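You operate a simulated robot arm through the tools that you are given. There is no shell and no other tool. Be economical: measure what you need, move in short steps, check, and stop when the job is done.

The job below is to be done with a simulated robot arm. You get a single attempt, and the scene is never put back.

JOB
Take the tall cup and put it on the draining board. Put the pad from the shelf with the drip drawer on the shelf under the packing table. Take the bag from the packing table and put it on the shelf under the packing table. Press the meter zero key three times. Switch the drum brake lever on. Lift the lid of tank three open. Any order will do. Set down upright: tall cup. The drum brake lever goes to its stop.

It is judged by the outcome, as a careful person would: the job done as asked, and still so three seconds after it is handed in. It fails if anything else is knocked over, pushed out of place, dropped, spilled or broken. Lids that push on must go on centred and level and be pressed home; caps that screw on are set level and turned clockwise until they are tight.

ROBOT AND FRAMES
A 5-joint arm with a fingered hand on a trunk, on a base that drives. Base frame: it is fixed to the floor where the robot stands at the start and does not move with it; the origin is under the middle of the robot, x ahead of it, y to its left, z up. Units: mm, rad, N and s.
With the tool pointing down near the work surface it reaches from about 760 to 840 mm from the robot's upright axis, wherever it stands. Its first joint turns from -2.007 to 2.007 rad. Places, roughly: bag [500, -3500, 1000]; draining board (18x22 cm) [-1040, 2700, 840]; drum brake lever [-7900, -2500, 800]; lid of tank three [-1400, -18500, 1000]; meter zero key [-5900, -1100, 1000]; pad (10x7x4 cm) [300, -1900, 600]; shelf under the packing table [300, -3700, 300]; tall cup (6x6x10 cm) [500, 100, 1000]. The tool tilts only in the upright plane through the base axis and itself; it spins freely about its own axis. Payload 4 kg.
Tool frame: the origin (TCP) lies between the finger pads and is the grasp point; the fingertips stand 30 mm ahead of it; z points along the fingers, y is the line along which they close. The gripper opens to 104 mm. The gripper's body begins 35 mm behind the TCP. The gripper is a hand of 3 fingers: y runs from the thumb to the fingers, the wrist lies at [-15, -113, -190] in the tool frame.
Orientation is that of the tool frame in the base frame, as a unit quaternion [x, y, z, w]. With the fingers straight down and the wrist toward the robot, the tool's x, y and z point along [0, 1, 0], [1, 0, 0] and [0, 0, -1] of the base frame.

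CONTROLS
- The arm moves only by the tool arm_command. Its argument "increments" is a list of rows, each a list of 6 numbers: the shift along the base's x, y, z in mm, then the turn, a rotation vector about the base's x, y, z in rad. In form: [[tx, ty, tz, ax, ay, az], ...]. A call has 1 to 10 rows; each row shifts and turns the commanded pose from where the row before left it. Each row takes 0.2 s and may step no farther than 50 mm and 0.15 rad from the row before; otherwise, the whole call is refused. Where a pose cannot be reached the arm comes as near as it can. A force on the tool above 40 N (or 10 N above the force at the start of the call, whichever is more), or a blocked arm, ends the call early, and 0.2 s more pass. In this call time passes only in rows, and 0.2 s behind the last. The reply holds the time, the measured pose of the TCP, the force on the tool along the base axes, the opening and the grip force, in the units named above and with some noise, with the torque about the TCP (base axes, N m) and any sound that the robot's microphone picked up.
- Cameras (640 x 400 px; columns grow to the right, rows downward): "scene" is now at [28.4, 163.9, 1448.8]; the picture's right is [-0.11, -0.99, 0.00], its down [-0.57, 0.06, -0.82] and it looks along [0.81, -0.09, -0.57] (base axes); focal length 256 px, centre (320, 200). "wrist" rides on the gripper at [64, -94, -117] in the tool frame; the picture's right is [-0.72, 0.33, -0.61], its down [-0.64, -0.65, 0.40] and it looks along [-0.27, 0.68, 0.68] (tool axes); focal length 238 px, centre (320, 200). There is no depth. A picture from a camera that has moved, and an enlarged one, comes with that camera's place and axes in the base frame and with its lens.
- capture(camera): a new picture of that camera. No time passes.
- slide_trunk(by): slides the trunk up (or, below 0, down) by that many mm; the arm and the scene camera ride with it, the base frame stays. It gives what a move gives, with no picture.
- roll_base(legs): drives the robot by 1 to 6 legs, each [ahead, turn to the left] in mm and rad, along the robot's own axes; the way and the turn of a leg run together, so that a leg with both is an arc; at most 1500 mm and 3.142 rad a leg. The arm and the cameras ride along, it lands a little off, and it stops where it bumps. It gives what a move gives.
- move_fingers(index, middle, thumb_bend, thumb_turn): sets how far each is bent, from 0 (flat) to 1 (curled in); at 0.3 the hand is open as for a grip, at 0.7 the pads meet at the TCP. One left out holds its place. A second passes; each finger stops where it meets its share of the squeeze, and holds until it gets a number again. It is the only way to open and close the hand. It gives what a move gives, with no picture; readings hold the bend of each and the force on the fingers (four entries, about 0 where the hand has none), thumb and palm. thumb_turn goes from beside the hand (0) to across from the fingers (1), as for a grip.
- turn_head(pan, tilt): turns the head with the scene camera to pan (to the left, within 2.705 rad either way) and tilt (down, from -0.506 to 1.204), counted from straight ahead of the robot. It gives what a move gives.
- close_up(camera, box): a new picture of the part [left, top, right, bottom] of that camera's present view, enlarged. No time passes.
- job_done(): hands the job in; it is judged then, once.

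Go step by step. Nothing tells you exact positions but the pictures and the camera data: compare them with the known pose of the tool, close in by small moves and look again before you grip or let go. The budget is 165 turns and 128 pictures, counting those below and the enlarged ones. Unless the task says otherwise, let go and move clear before handing in.

The tools are called after "Emit:" as a command line: name --pt "numbers of a row" for each row, then --argument value for the rest, lists and objects as JSON in quotes. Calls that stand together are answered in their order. arm_command: Moves the arm, as the interface text tells. Its arguments: {"type":"object","properties":{"increments":{"type":"array","items":{"type":"array","items":{"type":"number"}}}},"required":["increments"]} The other tools are called the same way: slide_trunk (by) slides the trunk up or down; move_fingers (index, middle, thumb_bend, thumb_turn) moves the fingers one by one; roll_base (legs) drives the base; turn_head (pan, tilt) turns the head that bears the scene camera; capture (camera) takes a picture; close_up (camera, box) takes an enlarged picture of a part of a camera's view; job_done () hands the job in.

At the start:

```text
clock: 0.0
tcp_pos: [549.3, 5.0, 1208.7]
tool_rot: [0.709, 0.705, -0.002, 0.003]
wrist_force: [-0.2, -0.4, 0.0]
ft_torque: [0.02, 0.0, 0.0]
finger_gap: 103.7
finger_force: 0.0
shape: jaw
bend: [0.3, 0.3, 0.3, 0.98]
finger forces: [0.1, 0.0, 0.0, 0.1, 0.1, 0.0]
trunk travel left (down, up): [-475.0, 515.0]
robot x, y, heading: [-2.5, -1.2, -0.004]
head pan, tilt: [-0.108, 0.613]
```

scene: 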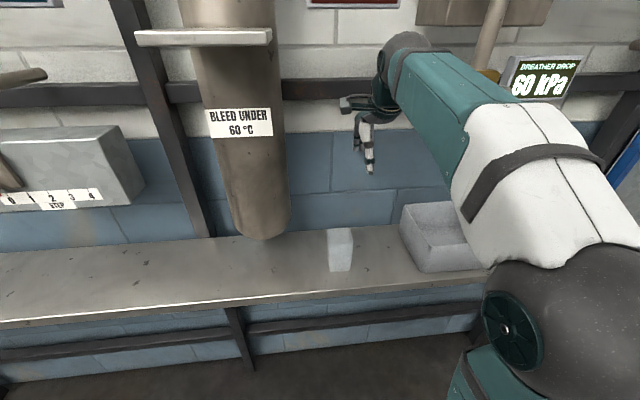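
wrist: 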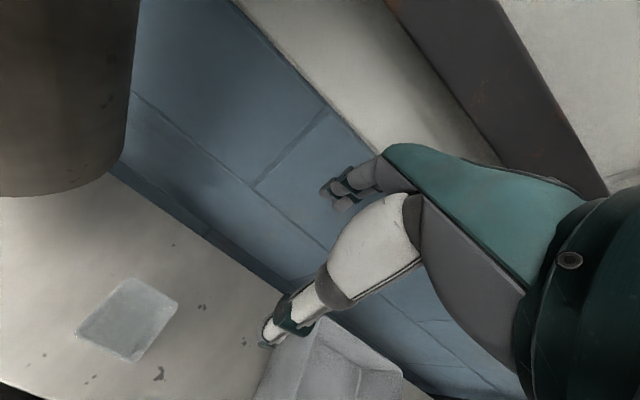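

I see a light block-like cup on the bench near the middle of the scene view, and a tray-like box to its right. I'll take an enlarged look before moving.

Emit:
close_up --camera "scene" --box '[260, 180, 500, 330]'

Emit:
turn_head --pan 0.8 --tilt 0.5

Emit:
capture --camera "scene"

```text
2.67 times, centred on (380, 255) of scene
camera zoom: at [28.4, 163.9, 1448.8], right [-0.11, -0.99, 0.0], down [-0.57, 0.06, -0.82], along [0.81, -0.09, -0.57], focal length 684 px, centre (160, 53)
```

zoom: 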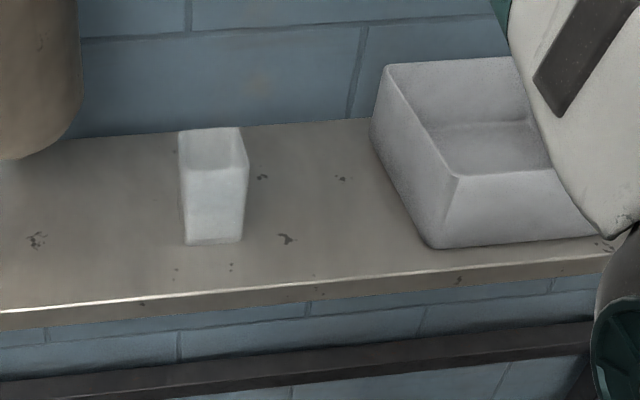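

```text
clock: 1.2
tcp_pos: [550.5, 6.9, 1209.1]
tool_rot: [0.709, 0.705, -0.003, 0.003]
wrist_force: [0.5, 0.9, 0.0]
ft_torque: [-0.02, -0.03, -0.01]
finger_gap: 103.6
finger_force: 0.0
shape: jaw
bend: [0.3, 0.3, 0.3, 0.98]
finger forces: [0.0, 0.0, 0.0, 0.0, 0.1, 0.0]
trunk travel left (down, up): [-475.0, 515.0]
robot x, y, heading: [-4.4, 1.4, -0.004]
head pan, tilt: [0.799, 0.499]
```

```text
124 pictures are left
camera scene: at [4.4, 238.7, 1458.9], right [0.72, -0.7, 0.0], down [-0.33, -0.34, -0.88], along [0.61, 0.63, -0.48], focal length 256 px, centre (320, 200)
```

scene: 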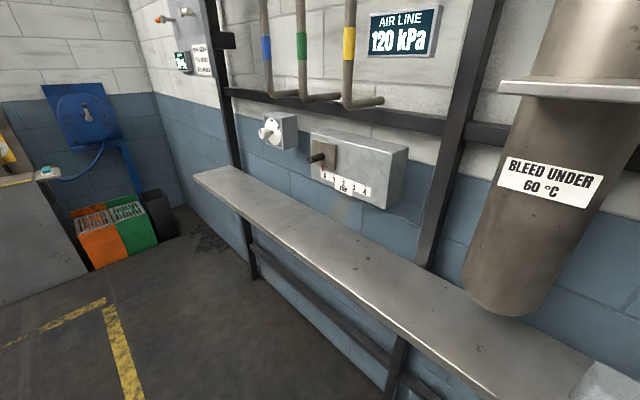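

The cup stands near [482, 65] with its rim at about z 1019, and the bench top is at about z 920. I'll back off a little, line the hand up above it and look.

Emit:
roll_base --legs '[[-68, 0]]'

Emit:
turn_head --pan 0.1 --tilt 0.75

Emit:
arm_command --pt "0 30 0 0 0 0" --pt "0 28 -20 0 0 0" --pt "0 0 -40 0 0 0"

Emit:
capture --camera "scene"

Emit:
capture --camera "wrist"

```text
clock: 2.2
tcp_pos: [482.4, 6.2, 1210.1]
tool_rot: [0.709, 0.705, -0.002, 0.004]
wrist_force: [-0.8, 0.1, -0.5]
ft_torque: [0.0, -0.04, 0.01]
finger_gap: 103.6
finger_force: 0.1
shape: jaw
bend: [0.3, 0.3, 0.3, 0.98]
finger forces: [0.0, 0.1, 0.1, 0.1, 0.1, 0.0]
trunk travel left (down, up): [-475.0, 515.0]
robot x, y, heading: [-67.2, 0.6, -0.003]
head pan, tilt: [0.799, 0.499]
```

```text
clock: 3.3
tcp_pos: [484.0, 6.7, 1209.0]
tool_rot: [0.709, 0.705, -0.003, 0.004]
wrist_force: [0.7, -0.9, 0.0]
ft_torque: [-0.01, -0.02, 0.01]
finger_gap: 103.6
finger_force: 0.0
shape: jaw
bend: [0.3, 0.3, 0.3, 0.98]
finger forces: [0.1, 0.1, 0.0, 0.0, 0.0, 0.0]
trunk travel left (down, up): [-475.0, 515.0]
robot x, y, heading: [-64.0, 1.3, -0.003]
head pan, tilt: [0.099, 0.75]
```

```text
clock: 4.1
tcp_pos: [486.0, 19.6, 1149.2]
tool_rot: [0.706, 0.708, 0.001, -0.002]
wrist_force: [0.7, -0.3, 0.5]
ft_torque: [-0.02, -0.02, -0.04]
finger_gap: 103.7
finger_force: 0.0
shape: jaw
bend: [0.3, 0.3, 0.3, 0.98]
finger forces: [0.1, 0.0, 0.0, 0.0, 0.0, 0.0]
out of reach, approached as far as the arm can: row 1, 2, 3
trunk travel left (down, up): [-475.0, 515.0]
robot x, y, heading: [-66.8, 2.8, -0.002]
head pan, tilt: [0.099, 0.75]
```

```text
123 pictures are left
camera scene: at [-42.9, 181.9, 1437.0], right [0.1, -1.0, 0.0], down [-0.68, -0.07, -0.73], along [0.73, 0.07, -0.68], focal length 256 px, centre (320, 200)
```

scene: 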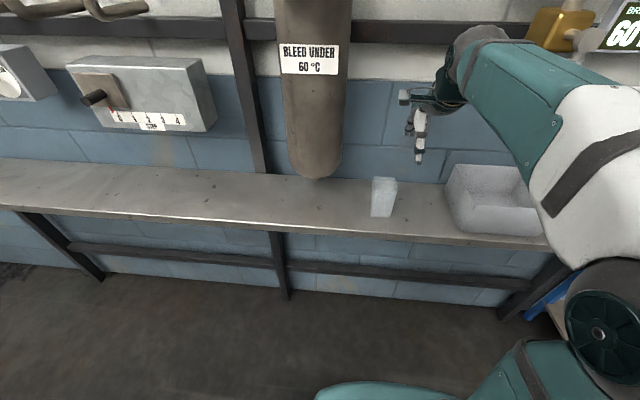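

```text
122 pictures are left
camera wrist: at [391.9, 82.6, 1265.8], right [0.33, -0.72, 0.61], down [-0.65, -0.64, -0.41], along [0.68, -0.26, -0.68], focal length 238 px, centre (320, 200)
```

wrist: 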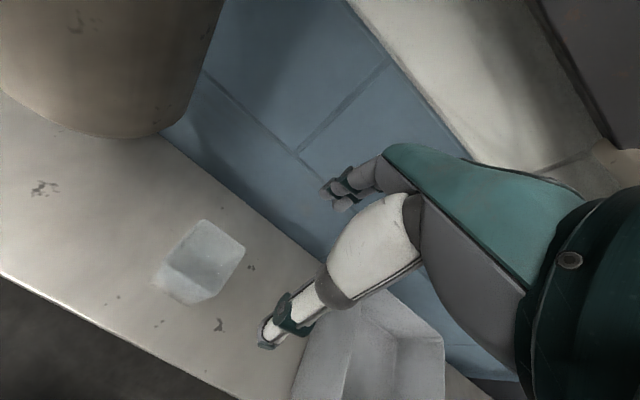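

The arm stopped short in y (19.6 where I asked for 64) but went down in full. I'll test whether turning the tool with the yaw lets it go sideways.

Emit:
arm_command --pt "-2 20 0 0 0 0.04" --pt "-2 20 0 0 0 0.04"

```text
clock: 4.7
tcp_pos: [481.3, 56.0, 1148.7]
tool_rot: [0.677, 0.736, 0.001, 0.0]
wrist_force: [0.2, -0.1, 1.0]
ft_torque: [-0.01, -0.01, 0.03]
finger_gap: 103.6
finger_force: 0.1
shape: jaw
bend: [0.3, 0.3, 0.3, 0.98]
finger forces: [0.0, 0.0, 0.0, 0.0, 0.0, 0.0]
out of reach, approached as far as the arm can: row 1
trunk travel left (down, up): [-475.0, 515.0]
robot x, y, heading: [-66.5, -2.8, -0.004]
head pan, tilt: [0.099, 0.75]
```

With the tool turning along, the arm reaches. Now I'll check the alignment above the cup with both cameras.

Emit:
close_up --camera "scene" --box '[340, 80, 500, 240]'

Emit:
close_up --camera "wrist" --box '[100, 140, 420, 400]'

```text
2.50 times, centred on (420, 160) of scene
camera zoom: at [-42.9, 181.9, 1436.9], right [0.1, -1.0, 0.0], down [-0.68, -0.07, -0.73], along [0.73, 0.07, -0.68], focal length 641 px, centre (70, 300)
```

zoom: 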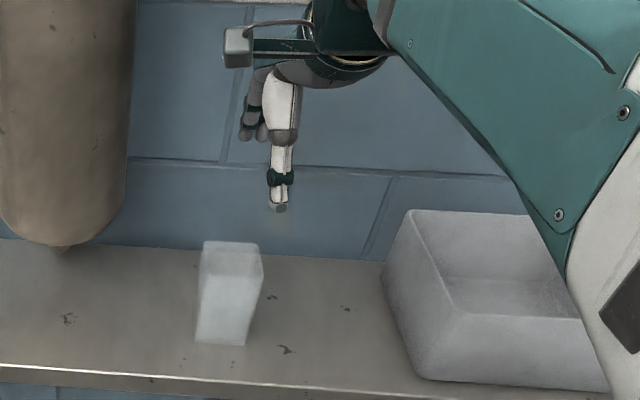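

```text
1.54 times, centred on (260, 270) of wrist
camera zoom: at [383.7, 111.4, 1265.7], right [0.38, -0.69, 0.61], down [-0.6, -0.69, -0.41], along [0.7, -0.21, -0.68], focal length 367 px, centre (412, 92)
```

zoom: 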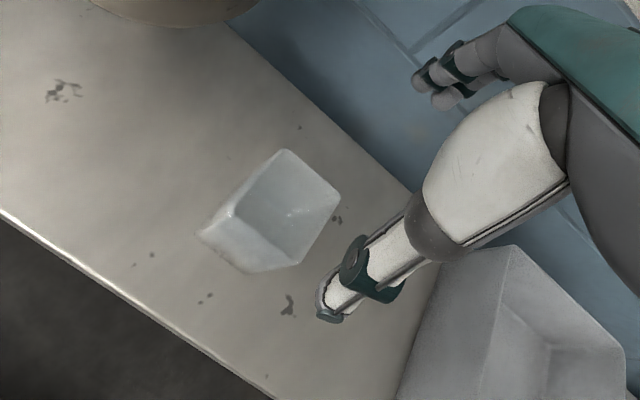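

Both views agree: cup centre about (483, 64), rim z about 1019. I'll nudge y, then lower with the trunk part way.

Emit:
arm_command --pt "1 8 0 0 0 0.015"

Emit:
slide_trunk --by -95

Emit:
close_up --camera "wrist" --box '[100, 140, 420, 400]'

Emit:
close_up --camera "scene" --box '[340, 80, 500, 240]'

```text
clock: 5.1
tcp_pos: [482.6, 61.9, 1149.4]
tool_rot: [0.673, 0.74, -0.001, 0.0]
wrist_force: [0.2, 0.3, -1.0]
ft_torque: [-0.01, 0.02, 0.0]
finger_gap: 103.7
finger_force: 0.0
shape: jaw
bend: [0.3, 0.3, 0.3, 0.98]
finger forces: [0.0, 0.0, 0.0, 0.0, 0.0, 0.1]
trunk travel left (down, up): [-475.0, 515.0]
robot x, y, heading: [-63.4, 2.7, -0.001]
head pan, tilt: [0.099, 0.75]
```

```text
clock: 6.4
tcp_pos: [483.3, 61.6, 1053.6]
tool_rot: [0.672, 0.741, 0.001, 0.0]
wrist_force: [0.0, 0.2, 0.7]
ft_torque: [-0.01, -0.02, -0.04]
finger_gap: 103.9
finger_force: 0.0
shape: jaw
bend: [0.3, 0.3, 0.3, 0.98]
finger forces: [0.0, 0.0, 0.0, 0.1, 0.0, 0.1]
trunk travel left (down, up): [-380.0, 610.0]
robot x, y, heading: [-69.0, 0.1, 0.0]
head pan, tilt: [0.099, 0.75]
```

```text
1.54 times, centred on (260, 270) of wrist
camera zoom: at [383.4, 116.5, 1170.8], right [0.39, -0.69, 0.61], down [-0.59, -0.7, -0.4], along [0.71, -0.2, -0.68], focal length 367 px, centre (412, 92)
```

zoom: 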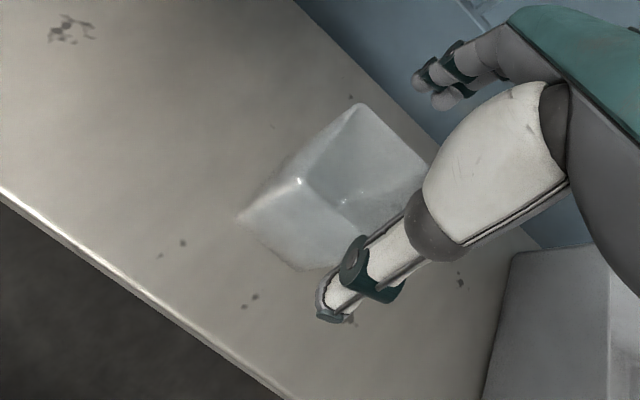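

```text
2.50 times, centred on (420, 160) of scene
camera zoom: at [-43.0, 181.7, 1342.0], right [0.1, -1.0, 0.0], down [-0.68, -0.07, -0.73], along [0.73, 0.07, -0.68], focal length 641 px, centre (70, 300)
```

zoom: 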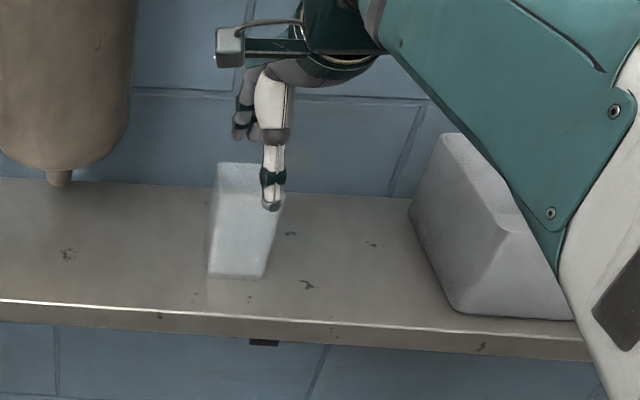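

The hand straddles the cup with clearance on both sides. I'll lower the rest of the way and look once more.

Emit:
slide_trunk --by -63

Emit:
capture --camera "wrist"

```text
clock: 7.4
tcp_pos: [483.8, 62.5, 991.7]
tool_rot: [0.672, 0.741, 0.0, 0.0]
wrist_force: [-0.2, 0.2, -0.3]
ft_torque: [0.02, 0.01, -0.01]
finger_gap: 103.6
finger_force: 0.0
shape: jaw
bend: [0.3, 0.3, 0.3, 0.98]
finger forces: [0.1, 0.0, 0.0, 0.0, 0.1, 0.0]
trunk travel left (down, up): [-317.0, 673.0]
robot x, y, heading: [-69.3, -0.5, -0.002]
head pan, tilt: [0.099, 0.75]
```

```text
117 pictures are left
camera wrist: at [383.4, 116.5, 1107.7], right [0.39, -0.69, 0.61], down [-0.59, -0.7, -0.4], along [0.71, -0.2, -0.68], focal length 238 px, centre (320, 200)
```

wrist: 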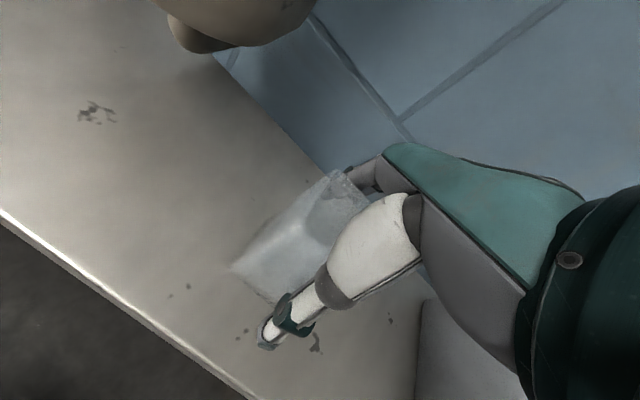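

Fingers straddle the cup with nothing touching. I'll close gently.

Emit:
move_fingers --index 0.55 --middle 0.55 --thumb_bend 0.55

```text
clock: 8.4
tcp_pos: [483.2, 63.1, 991.6]
tool_rot: [0.672, 0.741, 0.0, 0.0]
wrist_force: [0.6, -0.4, 3.2]
ft_torque: [0.01, -0.01, -0.02]
finger_gap: 58.1
finger_force: 20.9
shape: fingers
bend: [0.46, 0.52, 0.53, 0.97]
finger forces: [18.6, 3.4, 0.1, 0.0, 20.3, 0.0]
trunk travel left (down, up): [-317.0, 673.0]
robot x, y, heading: [-68.3, -0.4, -0.001]
head pan, tilt: [0.099, 0.75]
```

The cup is gripped at about 20 N. I'll lift it with the trunk and check.

Emit:
slide_trunk --by 120

Emit:
turn_head --pan 0.1 --tilt 0.6

Emit:
capture --camera "scene"

```text
clock: 9.9
tcp_pos: [483.8, 62.1, 1110.9]
tool_rot: [0.672, 0.74, 0.0, 0.0]
wrist_force: [-0.1, -0.6, -1.2]
ft_torque: [0.02, -0.02, 0.01]
finger_gap: 58.2
finger_force: 19.8
shape: fingers
bend: [0.47, 0.52, 0.53, 0.97]
finger forces: [17.5, 3.1, 0.1, 0.1, 20.2, 0.1]
trunk travel left (down, up): [-437.0, 553.0]
robot x, y, heading: [-67.5, 1.0, 0.001]
head pan, tilt: [0.099, 0.75]
```

```text
clock: 10.6
tcp_pos: [482.7, 62.5, 1110.6]
tool_rot: [0.672, 0.741, 0.0, 0.001]
wrist_force: [0.6, 1.1, -1.2]
ft_torque: [0.01, 0.0, 0.01]
finger_gap: 58.2
finger_force: 20.1
shape: fingers
bend: [0.47, 0.52, 0.53, 0.97]
finger forces: [17.6, 3.0, 0.1, 0.0, 20.1, 0.0]
trunk travel left (down, up): [-437.0, 553.0]
robot x, y, heading: [-68.2, 3.4, -0.002]
head pan, tilt: [0.099, 0.6]
```

```text
116 pictures are left
camera scene: at [-37.4, 182.3, 1411.8], right [0.1, -1.0, 0.0], down [-0.56, -0.06, -0.82], along [0.82, 0.08, -0.57], focal length 256 px, centre (320, 200)
```

scene: 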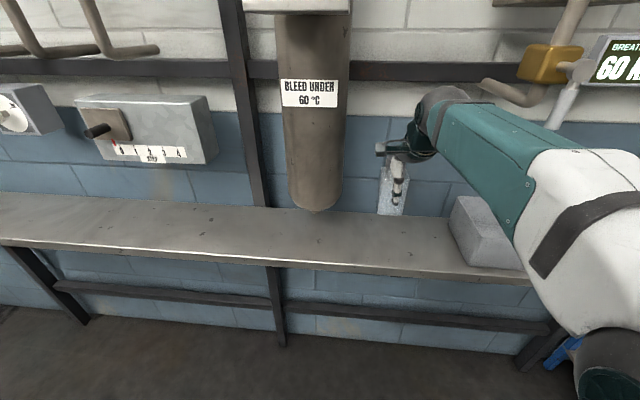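

The cup is in hand. Before driving I'll look left and behind to find the draining board and a free way.

Emit:
turn_head --pan 1.6 --tilt 0.35

Emit:
capture --camera "scene"

Emit:
turn_head --pan 2.6 --tilt 0.35

Emit:
capture --camera "scene"

```text
clock: 12.2
tcp_pos: [482.9, 62.2, 1110.4]
tool_rot: [0.672, 0.741, 0.0, 0.0]
wrist_force: [-0.1, -0.6, -0.4]
ft_torque: [0.0, -0.02, -0.02]
finger_gap: 58.2
finger_force: 20.6
shape: fingers
bend: [0.47, 0.52, 0.53, 0.97]
finger forces: [17.4, 3.1, 0.0, 0.0, 20.2, 0.0]
trunk travel left (down, up): [-437.0, 553.0]
robot x, y, heading: [-65.9, 0.8, 0.004]
head pan, tilt: [1.6, 0.351]
```

```text
115 pictures are left
camera scene: at [-128.0, 266.6, 1434.6], right [1.0, 0.03, 0.0], down [0.01, -0.34, -0.94], along [-0.03, 0.94, -0.34], focal length 256 px, centre (320, 200)
```

scene: 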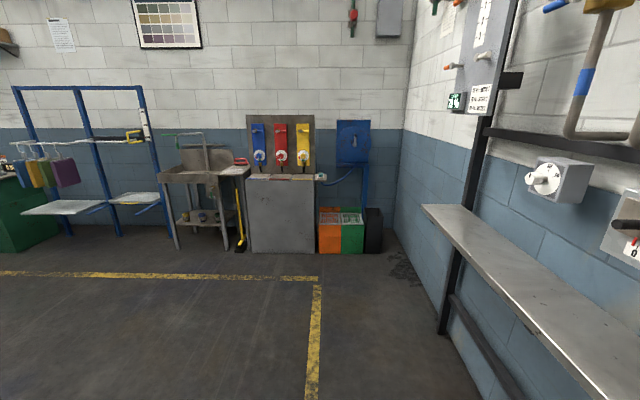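

```text
clock: 13.5
tcp_pos: [483.4, 62.0, 1111.2]
tool_rot: [0.672, 0.74, -0.001, 0.0]
wrist_force: [0.7, 0.3, -0.9]
ft_torque: [0.02, 0.03, 0.04]
finger_gap: 58.1
finger_force: 20.4
shape: fingers
bend: [0.47, 0.52, 0.53, 0.97]
finger forces: [17.4, 3.1, 0.1, 0.0, 20.2, 0.0]
trunk travel left (down, up): [-437.0, 553.0]
robot x, y, heading: [-65.4, 0.1, 0.003]
head pan, tilt: [2.601, 0.351]
```

```text
114 pictures are left
camera scene: at [-205.1, 221.6, 1434.6], right [0.52, 0.86, 0.0], down [0.29, -0.18, -0.94], along [-0.8, 0.48, -0.34], focal length 256 px, centre (320, 200)
```

scene: 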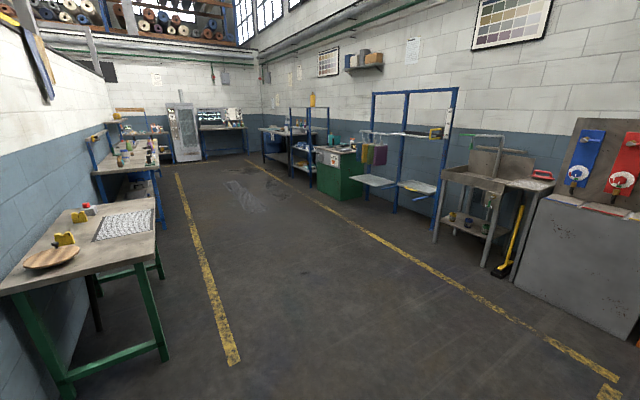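

The sink unit with the draining board is at the far left wall, and the floor between is free. I'll back off from the bench and drive to about y=1500 facing it.

Emit:
roll_base --legs '[[-500, 0], [0, 1.838], [1450, 0], [0, -0.267]]'

Emit:
turn_head --pan 0.0 --tilt 0.6

Emit:
capture --camera "scene"

```text
clock: 28.5
tcp_pos: [-1044.5, 1940.0, 1110.6]
tool_rot: [-0.056, 0.998, 0.0, 0.0]
wrist_force: [0.4, 1.0, -0.4]
ft_torque: [0.0, 0.01, 0.02]
finger_gap: 57.2
finger_force: 18.5
shape: fingers
bend: [0.47, 0.52, 0.53, 0.97]
finger forces: [15.8, 2.7, 0.0, 0.0, 18.2, 0.1]
trunk travel left (down, up): [-437.0, 553.0]
robot x, y, heading: [-972.0, 1391.4, 1.586]
head pan, tilt: [2.601, 0.351]
```

```text
clock: 30.9
tcp_pos: [-1045.7, 1939.0, 1110.6]
tool_rot: [-0.056, 0.998, 0.0, 0.001]
wrist_force: [0.4, -0.6, -0.9]
ft_torque: [-0.03, 0.01, 0.0]
finger_gap: 57.2
finger_force: 18.2
shape: fingers
bend: [0.47, 0.52, 0.53, 0.97]
finger forces: [15.9, 2.7, 0.0, 0.0, 18.1, 0.0]
trunk travel left (down, up): [-437.0, 553.0]
robot x, y, heading: [-971.7, 1387.6, 1.589]
head pan, tilt: [0.0, 0.6]
```

```text
113 pictures are left
camera scene: at [-1145.1, 1416.8, 1411.8], right [1.0, 0.02, 0.0], down [0.01, -0.56, -0.83], along [-0.01, 0.82, -0.56], focal length 256 px, centre (320, 200)
```

scene: 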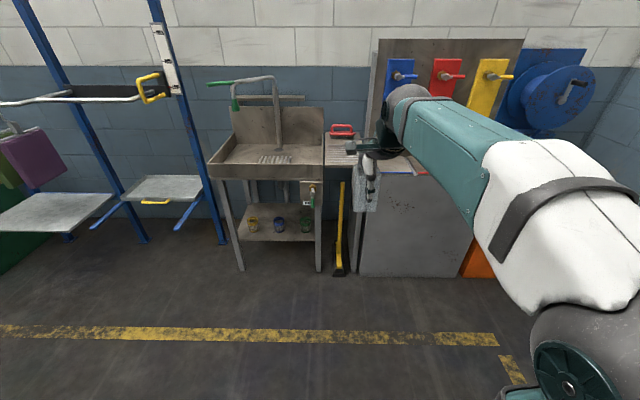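

I see the sink with the ribbed draining surface to its right, partly behind the arm. I'll enlarge that area.

Emit:
close_up --camera "scene" --box '[290, 90, 450, 290]'

Emit:
capture --camera "wrist"

```text
2.00 times, centred on (370, 190) of scene
camera zoom: at [-1145.1, 1416.8, 1411.8], right [1.0, 0.02, 0.0], down [0.01, -0.56, -0.83], along [-0.01, 0.82, -0.56], focal length 513 px, centre (220, 220)
```

zoom: 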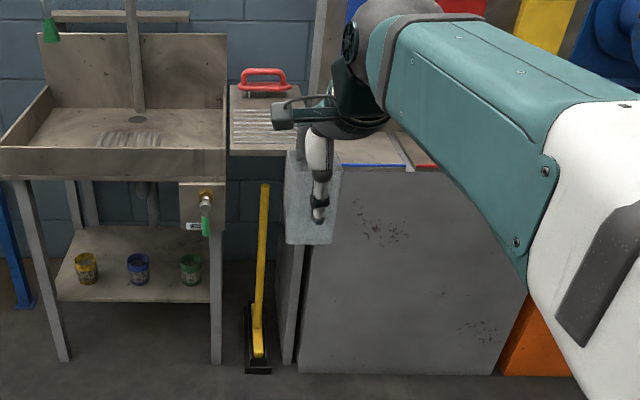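

```text
111 pictures are left
camera wrist: at [-1097.0, 1837.8, 1227.7], right [0.68, 0.41, 0.61], down [0.71, -0.58, -0.4], along [0.19, 0.71, -0.68], focal length 238 px, centre (320, 200)
```

wrist: 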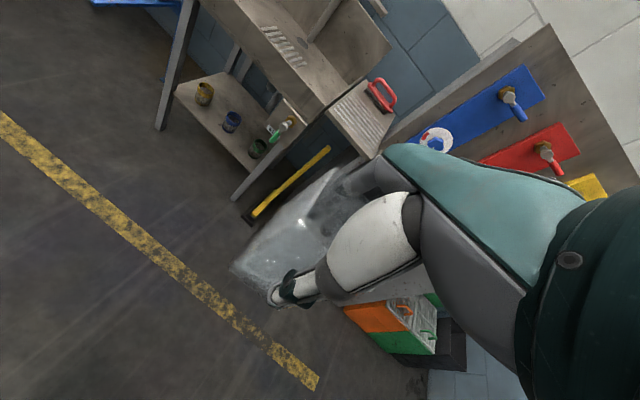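

The ribbed board spans about y 2590–2840 and x from about -1130 rightward, with a red-handled thing behind it. I'll straighten up and drive closer, then measure its height and right edge.

Emit:
roll_base --legs '[[0, -0.018], [480, 0]]'

Emit:
turn_head --pan 0.0 --tilt 0.75

Emit:
capture --camera "scene"

Emit:
capture --camera "wrist"

```text
clock: 34.0
tcp_pos: [-1036.4, 2417.5, 1111.3]
tool_rot: [-0.048, 0.999, 0.0, -0.001]
wrist_force: [-0.5, -0.1, -0.5]
ft_torque: [-0.01, 0.0, -0.02]
finger_gap: 57.1
finger_force: 18.0
shape: fingers
bend: [0.47, 0.52, 0.53, 0.97]
finger forces: [15.8, 2.7, 0.1, 0.0, 18.2, 0.0]
trunk travel left (down, up): [-437.0, 553.0]
robot x, y, heading: [-973.0, 1870.1, 1.576]
head pan, tilt: [0.0, 0.6]
```

```text
clock: 34.8
tcp_pos: [-1035.7, 2416.8, 1111.3]
tool_rot: [-0.047, 0.999, 0.0, 0.0]
wrist_force: [0.1, -0.6, -1.4]
ft_torque: [0.0, 0.01, 0.01]
finger_gap: 57.1
finger_force: 18.3
shape: fingers
bend: [0.47, 0.52, 0.53, 0.97]
finger forces: [15.7, 2.8, 0.1, 0.0, 18.1, 0.0]
trunk travel left (down, up): [-437.0, 553.0]
robot x, y, heading: [-973.0, 1865.7, 1.569]
head pan, tilt: [0.0, 0.75]
```

```text
110 pictures are left
camera scene: at [-1144.9, 1891.5, 1399.0], right [1.0, 0.0, 0.0], down [0.0, -0.68, -0.73], along [0.0, 0.73, -0.68], focal length 256 px, centre (320, 200)
```

scene: 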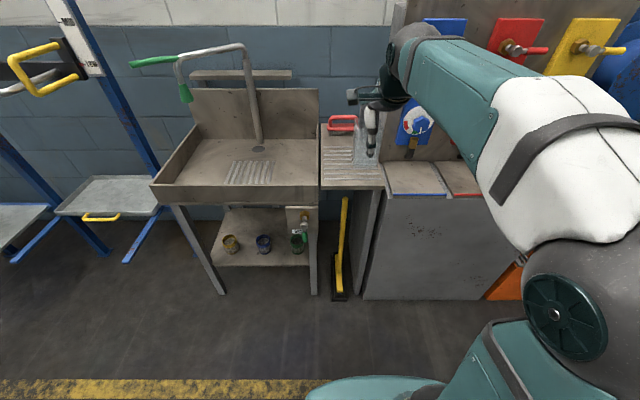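

```text
109 pictures are left
camera wrist: at [-1089.9, 2317.1, 1227.7], right [0.68, 0.39, 0.61], down [0.7, -0.59, -0.4], along [0.2, 0.71, -0.68], focal length 238 px, centre (320, 200)
```

wrist: 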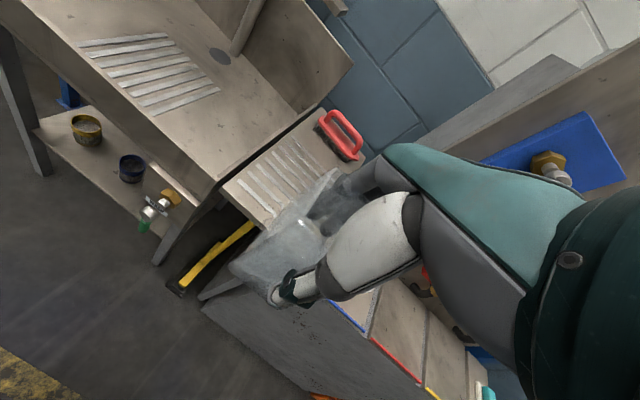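

The board's height comes out at about z 838, front edge near y 2553, and x from -1141 to -928. A close-up will fix the ribbed area and the brush.

Emit:
close_up --camera "scene" --box '[310, 100, 410, 200]'

```text
4.00 times, centred on (360, 150) of scene
camera zoom: at [-1144.9, 1891.5, 1399.0], right [1.0, 0.0, 0.0], down [0.0, -0.68, -0.73], along [0.0, 0.73, -0.68], focal length 1025 px, centre (160, 400)
```

zoom: 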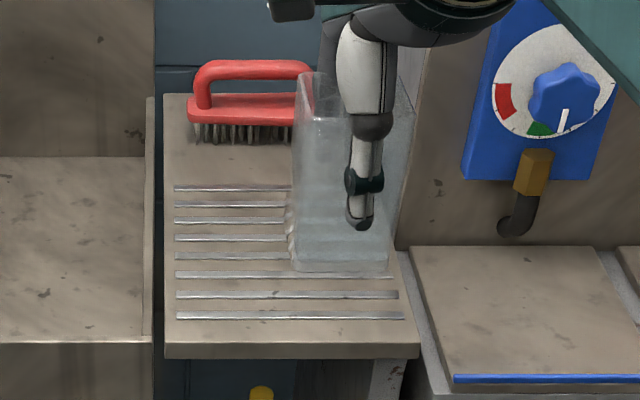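

The ribbed board centre is about (-1033, 2708) at z 838, with the brush well behind it. I'll drive forward 275 and lower most of the way.

Emit:
roll_base --legs '[[278, 0]]'

Emit:
capture --camera "wrist"

```text
clock: 36.7
tcp_pos: [-1031.7, 2693.2, 1110.4]
tool_rot: [-0.045, 0.999, -0.001, -0.001]
wrist_force: [-0.1, -0.9, -0.8]
ft_torque: [0.03, 0.01, 0.0]
finger_gap: 57.5
finger_force: 18.1
shape: fingers
bend: [0.47, 0.52, 0.53, 0.97]
finger forces: [15.8, 2.7, 0.0, 0.0, 18.2, 0.0]
trunk travel left (down, up): [-437.0, 553.0]
robot x, y, heading: [-976.1, 2144.7, 1.566]
head pan, tilt: [0.0, 0.75]
```

```text
107 pictures are left
camera wrist: at [-1086.2, 2593.2, 1227.5], right [0.69, 0.39, 0.61], down [0.7, -0.59, -0.4], along [0.21, 0.7, -0.68], focal length 238 px, centre (320, 200)
```

wrist: 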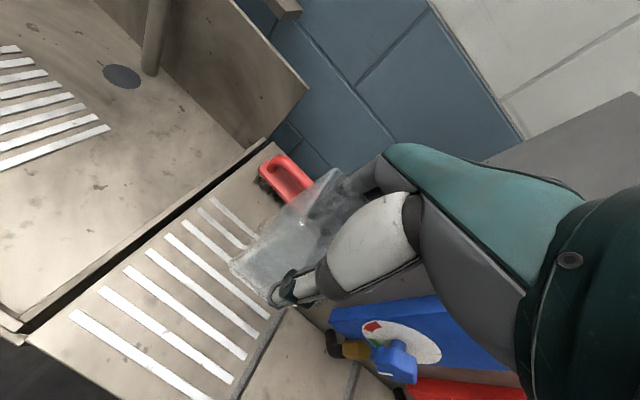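

Position is right over the ribs. I'll lower the trunk to just above the board.

Emit:
slide_trunk --by -185

Emit:
close_up --camera "scene" --box '[310, 70, 430, 200]'

Emit:
capture --camera "wrist"

```text
clock: 38.7
tcp_pos: [-1031.9, 2691.6, 925.4]
tool_rot: [-0.044, 0.999, 0.0, 0.0]
wrist_force: [0.7, -0.1, -1.9]
ft_torque: [0.0, -0.01, 0.0]
finger_gap: 57.4
finger_force: 18.1
shape: fingers
bend: [0.47, 0.52, 0.53, 0.97]
finger forces: [15.6, 2.7, 0.0, 0.0, 18.1, 0.0]
trunk travel left (down, up): [-252.0, 738.0]
robot x, y, heading: [-968.6, 2141.9, 1.562]
head pan, tilt: [0.0, 0.75]
```

```text
3.08 times, centred on (370, 135) of scene
camera zoom: at [-1144.1, 2167.6, 1214.0], right [1.0, -0.01, 0.0], down [0.0, -0.68, -0.73], along [0.0, 0.73, -0.68], focal length 789 px, centre (166, 400)
```

zoom: 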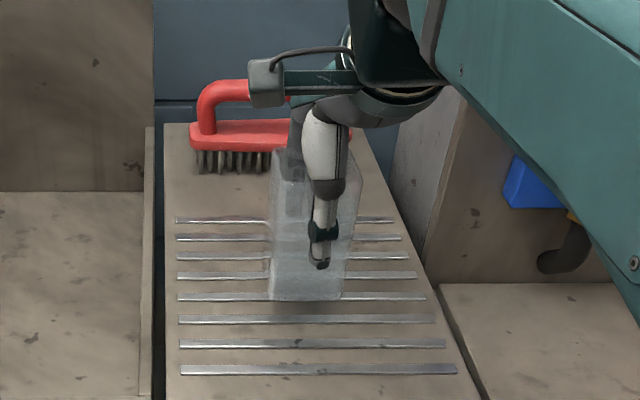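

```text
105 pictures are left
camera wrist: at [-1086.2, 2592.8, 1042.7], right [0.69, 0.39, 0.61], down [0.7, -0.59, -0.4], along [0.21, 0.7, -0.68], focal length 238 px, centre (320, 200)
```

wrist: 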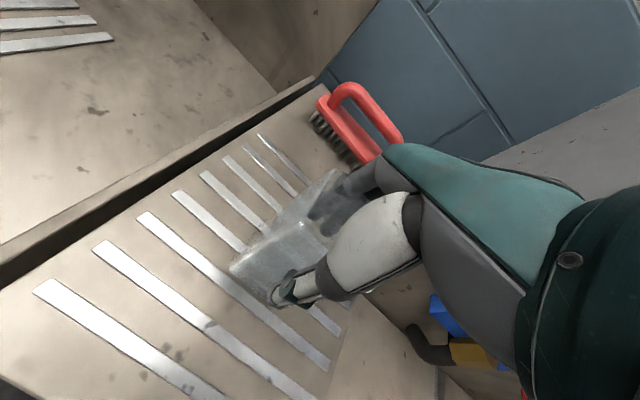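

Well placed over the ribs. I'll lower the last bit with the arm in small steps until I feel the board.

Emit:
arm_command --pt "0 0 -4 0 0 0" --pt "0 0 -4 0 0 0" --pt "0 0 -3 0 0 0"

```text
clock: 39.5
tcp_pos: [-1031.6, 2691.9, 916.3]
tool_rot: [-0.045, 0.999, 0.001, 0.001]
wrist_force: [0.8, -0.1, -1.0]
ft_torque: [0.01, 0.02, -0.03]
finger_gap: 57.4
finger_force: 17.8
shape: fingers
bend: [0.47, 0.52, 0.53, 0.97]
finger forces: [15.7, 2.6, 0.0, 0.0, 18.1, 0.1]
trunk travel left (down, up): [-252.0, 738.0]
robot x, y, heading: [-970.9, 2141.9, 1.568]
head pan, tilt: [0.0, 0.75]
```

Emit:
arm_command --pt "0 0 -2 0 0 0" --pt "0 0 -2 0 0 0"

Emit:
close_up --camera "scene" --box '[340, 110, 400, 190]'

```text
clock: 40.1
tcp_pos: [-1031.3, 2692.9, 911.4]
tool_rot: [-0.043, 0.999, 0.0, 0.001]
wrist_force: [-0.2, -1.0, 1.8]
ft_torque: [0.0, -0.04, 0.02]
finger_gap: 57.3
finger_force: 18.4
shape: fingers
bend: [0.47, 0.52, 0.53, 0.97]
finger forces: [15.8, 2.8, 0.0, 0.1, 18.9, 0.0]
trunk travel left (down, up): [-252.0, 738.0]
robot x, y, heading: [-974.2, 2144.1, 1.566]
head pan, tilt: [0.0, 0.75]
```

```text
5.00 times, centred on (370, 150) of scene
camera zoom: at [-1144.1, 2167.4, 1214.0], right [1.0, -0.01, 0.0], down [0.0, -0.68, -0.73], along [0.0, 0.73, -0.68], focal length 1282 px, centre (70, 450)
```

zoom: 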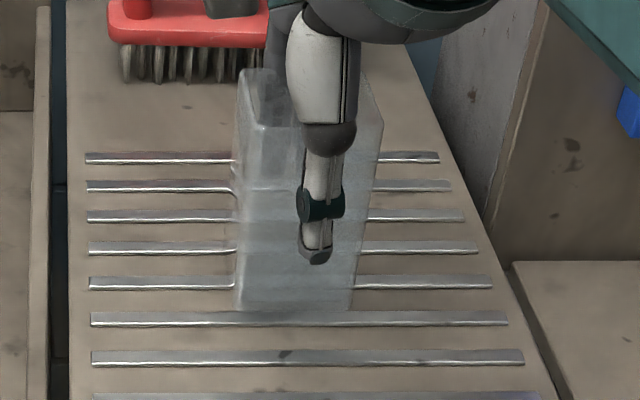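

Contact has begun (z force changed sign). One more millimetre or two and I'll release.

Emit:
arm_command --pt "0 0 -1 0 0 0" --pt "0 0 -1 0 0 0"

```text
clock: 40.7
tcp_pos: [-1032.5, 2692.2, 911.3]
tool_rot: [-0.044, 0.999, 0.002, 0.0]
wrist_force: [0.6, -2.7, 10.8]
ft_torque: [0.09, 0.03, -0.02]
finger_gap: 57.2
finger_force: 21.0
shape: fingers
bend: [0.47, 0.52, 0.53, 0.97]
finger forces: [16.4, 3.0, 0.0, 0.0, 22.4, 0.0]
trunk travel left (down, up): [-252.0, 738.0]
robot x, y, heading: [-972.9, 2144.0, 1.566]
head pan, tilt: [0.0, 0.75]
```

Firm contact at about 11 N. I'll open the hand.

Emit:
move_fingers --index 0.3 --middle 0.3 --thumb_bend 0.3

Emit:
slide_trunk --by 60

Emit:
close_up --camera "scene" --box '[310, 100, 430, 260]'

```text
clock: 41.7
tcp_pos: [-1032.8, 2693.4, 908.4]
tool_rot: [-0.045, 0.999, 0.0, -0.001]
wrist_force: [-0.3, -0.3, 0.0]
ft_torque: [-0.03, -0.03, 0.0]
finger_gap: 102.5
finger_force: 0.0
shape: fingers
bend: [0.3, 0.3, 0.3, 0.97]
finger forces: [0.0, 0.0, 0.0, 0.0, 0.0, 0.1]
trunk travel left (down, up): [-252.0, 738.0]
robot x, y, heading: [-972.0, 2142.4, 1.571]
head pan, tilt: [0.0, 0.75]
```

```text
clock: 42.7
tcp_pos: [-1031.6, 2693.0, 968.6]
tool_rot: [-0.045, 0.999, 0.0, 0.0]
wrist_force: [0.3, -0.6, 0.4]
ft_torque: [0.0, 0.0, -0.01]
finger_gap: 102.8
finger_force: 0.0
shape: fingers
bend: [0.3, 0.3, 0.3, 0.97]
finger forces: [0.0, 0.0, 0.1, 0.0, 0.0, 0.0]
trunk travel left (down, up): [-312.0, 678.0]
robot x, y, heading: [-974.6, 2144.6, 1.565]
head pan, tilt: [0.0, 0.75]
```

```text
2.50 times, centred on (370, 180) of scene
camera zoom: at [-1144.1, 2167.6, 1274.0], right [1.0, -0.01, 0.0], down [0.0, -0.68, -0.73], along [0.0, 0.73, -0.68], focal length 641 px, centre (195, 250)
```

zoom: 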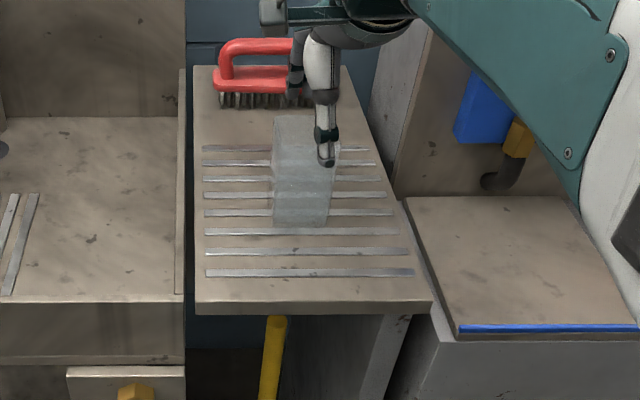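

The cup stands upright on the board. I'll raise clear, back away, turn around and look south for the pad.

Emit:
slide_trunk --by 150

Emit:
roll_base --legs '[[-800, 0], [0, -1.0]]'

Emit:
turn_head --pan -1.6 --tilt 0.3

Emit:
capture --camera "scene"

```text
clock: 44.5
tcp_pos: [-1031.7, 2693.6, 1118.9]
tool_rot: [-0.045, 0.999, 0.0, 0.001]
wrist_force: [0.7, -0.1, 0.7]
ft_torque: [-0.03, -0.01, 0.01]
finger_gap: 102.7
finger_force: 0.1
shape: fingers
bend: [0.3, 0.3, 0.3, 0.97]
finger forces: [0.1, 0.0, 0.1, 0.0, 0.0, 0.1]
trunk travel left (down, up): [-462.0, 528.0]
robot x, y, heading: [-967.9, 2146.4, 1.566]
head pan, tilt: [0.0, 0.75]
```

```text
clock: 51.3
tcp_pos: [-547.0, 1695.1, 1119.7]
tool_rot: [0.437, 0.899, 0.0, 0.0]
wrist_force: [0.3, -0.2, -0.5]
ft_torque: [-0.01, -0.03, 0.0]
finger_gap: 102.7
finger_force: 0.0
shape: fingers
bend: [0.3, 0.3, 0.3, 0.97]
finger forces: [0.0, 0.0, 0.0, 0.0, 0.0, 0.0]
trunk travel left (down, up): [-462.0, 528.0]
robot x, y, heading: [-972.5, 1345.6, 0.576]
head pan, tilt: [0.0, 0.75]
```

```text
clock: 53.0
tcp_pos: [-547.7, 1695.4, 1118.9]
tool_rot: [0.437, 0.899, 0.0, 0.0]
wrist_force: [-0.1, -0.4, -0.5]
ft_torque: [0.02, 0.0, 0.04]
finger_gap: 102.7
finger_force: 0.0
shape: fingers
bend: [0.3, 0.3, 0.3, 0.97]
finger forces: [0.0, 0.0, 0.0, 0.1, 0.1, 0.0]
trunk travel left (down, up): [-462.0, 528.0]
robot x, y, heading: [-975.8, 1347.5, 0.571]
head pan, tilt: [-1.6, 0.3]
```

```text
102 pictures are left
camera scene: at [-1070.9, 1378.9, 1464.3], right [-0.86, -0.52, 0.0], down [-0.15, 0.25, -0.96], along [0.49, -0.82, -0.3], focal length 256 px, centre (320, 200)
```

scene: 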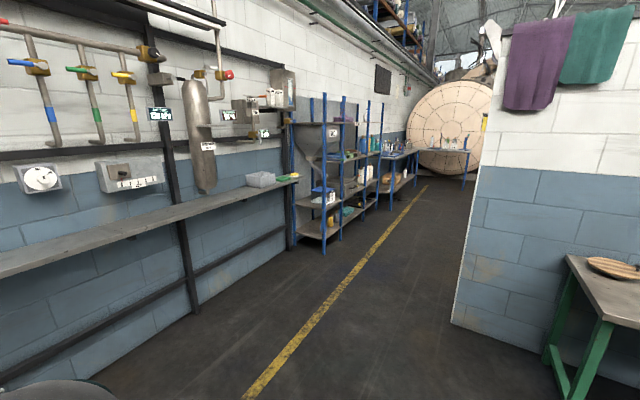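

The corridor runs south past the bench, with blue racks beyond. I'll drive down to about (-450, -1100) and look at the racks.

Emit:
roll_base --legs '[[0, -1.923], [1400, 0], [1050, 0], [0, -0.22]]'

Emit:
turn_head --pan 0.85 --tilt 0.5

Emit:
capture --camera "scene"

```text
clock: 70.3
tcp_pos: [-326.7, -1577.4, 1119.4]
tool_rot: [0.998, 0.061, -0.001, 0.001]
wrist_force: [-0.5, -0.1, -0.2]
ft_torque: [0.01, 0.03, 0.02]
finger_gap: 102.6
finger_force: 0.0
shape: fingers
bend: [0.3, 0.3, 0.3, 0.97]
finger forces: [0.1, 0.1, 0.1, 0.0, 0.1, 0.0]
trunk travel left (down, up): [-462.0, 528.0]
robot x, y, heading: [-403.7, -1031.9, -1.546]
head pan, tilt: [-1.6, 0.3]
```

```text
clock: 72.5
tcp_pos: [-325.7, -1578.9, 1119.7]
tool_rot: [0.998, 0.062, 0.001, 0.0]
wrist_force: [0.2, 0.2, 0.8]
ft_torque: [-0.04, -0.01, -0.02]
finger_gap: 102.8
finger_force: 0.0
shape: fingers
bend: [0.3, 0.3, 0.3, 0.97]
finger forces: [0.0, 0.0, 0.1, 0.0, 0.1, 0.1]
trunk travel left (down, up): [-462.0, 528.0]
robot x, y, heading: [-406.0, -1028.3, -1.538]
head pan, tilt: [0.85, 0.499]
```

```text
101 pictures are left
camera scene: at [-163.4, -1023.0, 1445.9], right [-0.64, -0.77, 0.0], down [-0.37, 0.31, -0.88], along [0.68, -0.56, -0.48], focal length 256 px, centre (320, 200)
```

scene: 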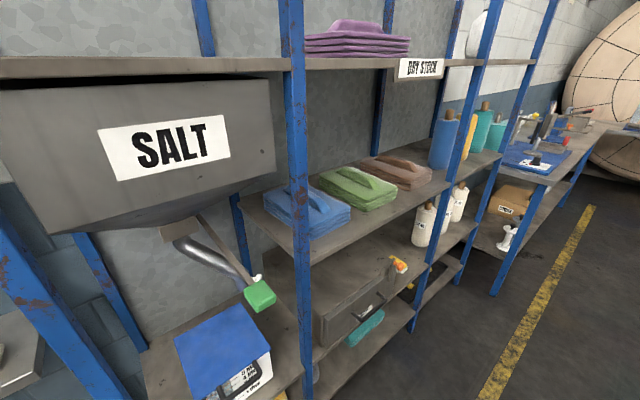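

The rack bay with a grey drawer low down has something orange and something teal; I need a closer look from beside it. I'll roll on to y about -1900 and look left and down.

Emit:
roll_base --legs '[[0, -0.03], [780, 0]]'

Emit:
turn_head --pan 1.57 --tilt 0.75

Emit:
capture --camera "scene"

```text
clock: 77.1
tcp_pos: [-352.4, -2365.8, 1118.2]
tool_rot: [0.999, 0.044, 0.0, 0.0]
wrist_force: [0.1, -0.3, -0.7]
ft_torque: [0.0, 0.0, -0.01]
finger_gap: 102.7
finger_force: 0.0
shape: fingers
bend: [0.3, 0.3, 0.3, 0.97]
finger forces: [0.0, 0.2, 0.0, 0.1, 0.1, 0.0]
trunk travel left (down, up): [-462.0, 528.0]
robot x, y, heading: [-408.5, -1811.2, -1.581]
head pan, tilt: [0.85, 0.499]
```

```text
clock: 78.2
tcp_pos: [-350.9, -2366.9, 1118.4]
tool_rot: [0.999, 0.044, 0.0, 0.0]
wrist_force: [0.4, 0.3, -0.2]
ft_torque: [-0.01, 0.0, -0.02]
finger_gap: 102.6
finger_force: 0.1
shape: fingers
bend: [0.3, 0.3, 0.3, 0.97]
finger forces: [0.0, 0.0, 0.0, 0.1, 0.1, 0.0]
trunk travel left (down, up): [-462.0, 528.0]
robot x, y, heading: [-409.7, -1813.5, -1.582]
head pan, tilt: [1.571, 0.75]
```

```text
100 pictures are left
camera scene: at [-152.1, -1757.1, 1424.0], right [-0.01, -1.0, 0.0], down [-0.68, 0.01, -0.73], along [0.73, -0.01, -0.68], focal length 256 px, centre (320, 200)
```

scene: 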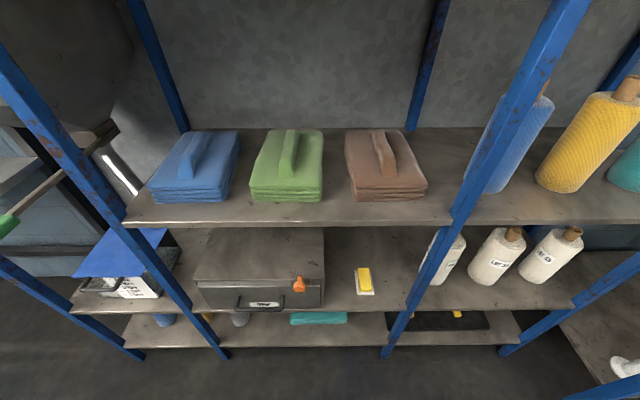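

The yellow-and-white pad sits beside the drawer box, at about (297, -1911), matching the given place. I'll enlarge it and lower the trunk for a level view of the shelf gap.

Emit:
close_up --camera "scene" --box '[290, 180, 450, 340]'

Emit:
slide_trunk --by -400

Emit:
turn_head --pan 1.57 --tilt 0.45

Emit:
capture --camera "scene"

```text
2.50 times, centred on (370, 260) of scene
camera zoom: at [-152.1, -1757.1, 1424.0], right [-0.01, -1.0, 0.0], down [-0.68, 0.01, -0.73], along [0.73, -0.01, -0.68], focal length 641 px, centre (195, 50)
```

zoom: 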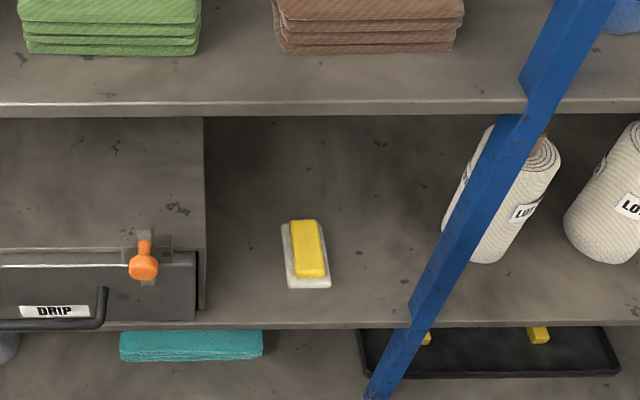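

```text
clock: 82.0
tcp_pos: [-351.2, -2365.6, 719.2]
tool_rot: [0.999, 0.043, 0.0, 0.001]
wrist_force: [-0.5, -0.3, -0.1]
ft_torque: [-0.01, 0.03, -0.01]
finger_gap: 102.8
finger_force: 0.0
shape: fingers
bend: [0.3, 0.3, 0.3, 0.97]
finger forces: [0.0, 0.0, 0.0, 0.0, 0.1, 0.1]
trunk travel left (down, up): [-62.0, 928.0]
robot x, y, heading: [-414.0, -1816.6, -1.578]
head pan, tilt: [1.571, 0.75]
```

```text
clock: 82.8
tcp_pos: [-351.4, -2365.4, 719.2]
tool_rot: [0.999, 0.044, 0.0, 0.001]
wrist_force: [-0.6, 0.0, 0.9]
ft_torque: [-0.01, -0.02, 0.03]
finger_gap: 102.8
finger_force: 0.1
shape: fingers
bend: [0.3, 0.3, 0.3, 0.97]
finger forces: [0.0, 0.0, 0.1, 0.1, 0.1, 0.0]
trunk travel left (down, up): [-62.0, 928.0]
robot x, y, heading: [-406.4, -1816.7, -1.579]
head pan, tilt: [1.571, 0.45]
```

```text
98 pictures are left
camera scene: at [-143.1, -1757.1, 1050.3], right [-0.01, -1.0, 0.0], down [-0.44, 0.0, -0.9], along [0.9, -0.01, -0.44], focal length 256 px, centre (320, 200)
```

scene: 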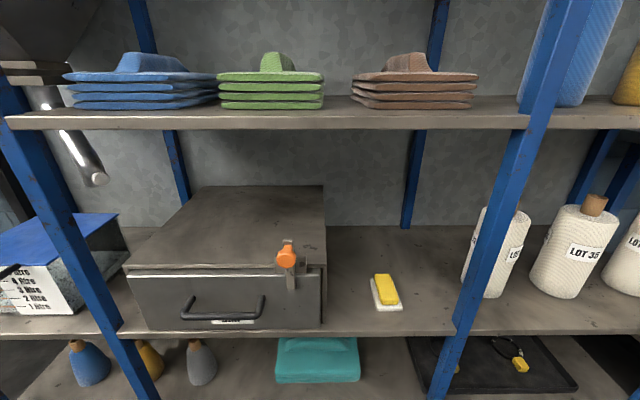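

The pad rests on a shelf at z about 525, edge x about 238, with about 450 mm of headroom; only the hand needs to go in. First I'll test how low the arm goes here in the free corridor, reaching out and down.

Emit:
slide_trunk --by -60

Emit:
arm_command --pt "0 0 -35 0 0 0" --pt "0 0 -35 0 0 0" --pt "0 0 -30 0 0 0"

```text
clock: 83.8
tcp_pos: [-352.0, -2364.7, 658.9]
tool_rot: [0.999, 0.043, 0.0, 0.0]
wrist_force: [0.1, 0.1, -0.5]
ft_torque: [0.01, -0.04, 0.01]
finger_gap: 102.6
finger_force: 0.0
shape: fingers
bend: [0.3, 0.3, 0.3, 0.97]
finger forces: [0.0, 0.0, 0.0, 0.0, 0.0, 0.1]
trunk travel left (down, up): [-2.0, 988.0]
robot x, y, heading: [-407.4, -1814.2, -1.576]
head pan, tilt: [1.571, 0.45]
```

```text
clock: 84.6
tcp_pos: [-350.4, -2365.0, 558.8]
tool_rot: [0.999, 0.043, 0.001, 0.001]
wrist_force: [-0.8, -0.1, 0.1]
ft_torque: [0.0, -0.04, 0.01]
finger_gap: 102.9
finger_force: 0.1
shape: fingers
bend: [0.3, 0.3, 0.3, 0.97]
finger forces: [0.0, 0.0, 0.1, 0.0, 0.1, 0.1]
trunk travel left (down, up): [-2.0, 988.0]
robot x, y, heading: [-410.0, -1813.8, -1.58]
head pan, tilt: [1.571, 0.45]
```

That works at z 559. Let me see how much lower it can go, which matters for the z≈300 shelf.

Emit:
arm_command --pt "0 0 -45 0 0 0" --pt "0 0 -45 0 0 0" --pt "0 0 -45 0 0 0" --pt "0 0 -45 0 0 0"

Emit:
turn_head --pan 0.0 --tilt 0.9

Emit:
capture --camera "scene"

```text
clock: 85.6
tcp_pos: [-352.4, -2366.3, 378.1]
tool_rot: [0.999, 0.043, 0.0, 0.0]
wrist_force: [0.2, -0.7, 0.1]
ft_torque: [0.01, 0.02, 0.02]
finger_gap: 102.8
finger_force: 0.1
shape: fingers
bend: [0.3, 0.3, 0.3, 0.97]
finger forces: [0.0, 0.1, 0.0, 0.1, 0.0, 0.1]
trunk travel left (down, up): [-2.0, 988.0]
robot x, y, heading: [-408.7, -1814.1, -1.582]
head pan, tilt: [1.571, 0.45]
```

```text
clock: 87.3
tcp_pos: [-352.1, -2366.2, 377.8]
tool_rot: [0.999, 0.043, 0.0, 0.0]
wrist_force: [-1.0, -0.2, -1.0]
ft_torque: [-0.01, 0.0, -0.03]
finger_gap: 102.9
finger_force: 0.1
shape: fingers
bend: [0.3, 0.3, 0.3, 0.97]
finger forces: [0.0, 0.0, 0.0, 0.0, 0.0, 0.1]
trunk travel left (down, up): [-2.0, 988.0]
robot x, y, heading: [-406.5, -1815.1, -1.579]
head pan, tilt: [0.0, 0.901]
```

```text
97 pictures are left
camera scene: at [-235.7, -1831.8, 952.1], right [-1.0, 0.01, 0.0], down [0.01, 0.78, -0.62], along [-0.01, -0.62, -0.78], focal length 256 px, centre (320, 200)
```

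scene: 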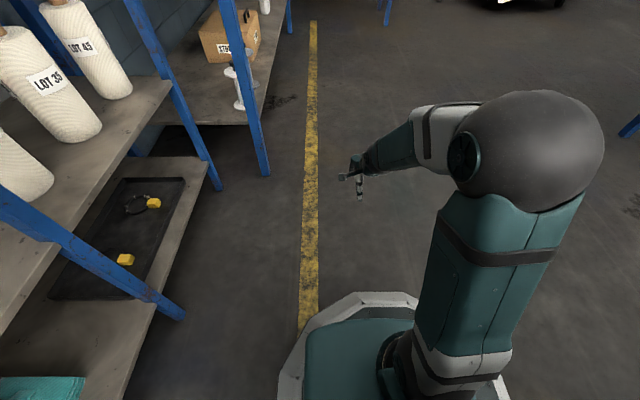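

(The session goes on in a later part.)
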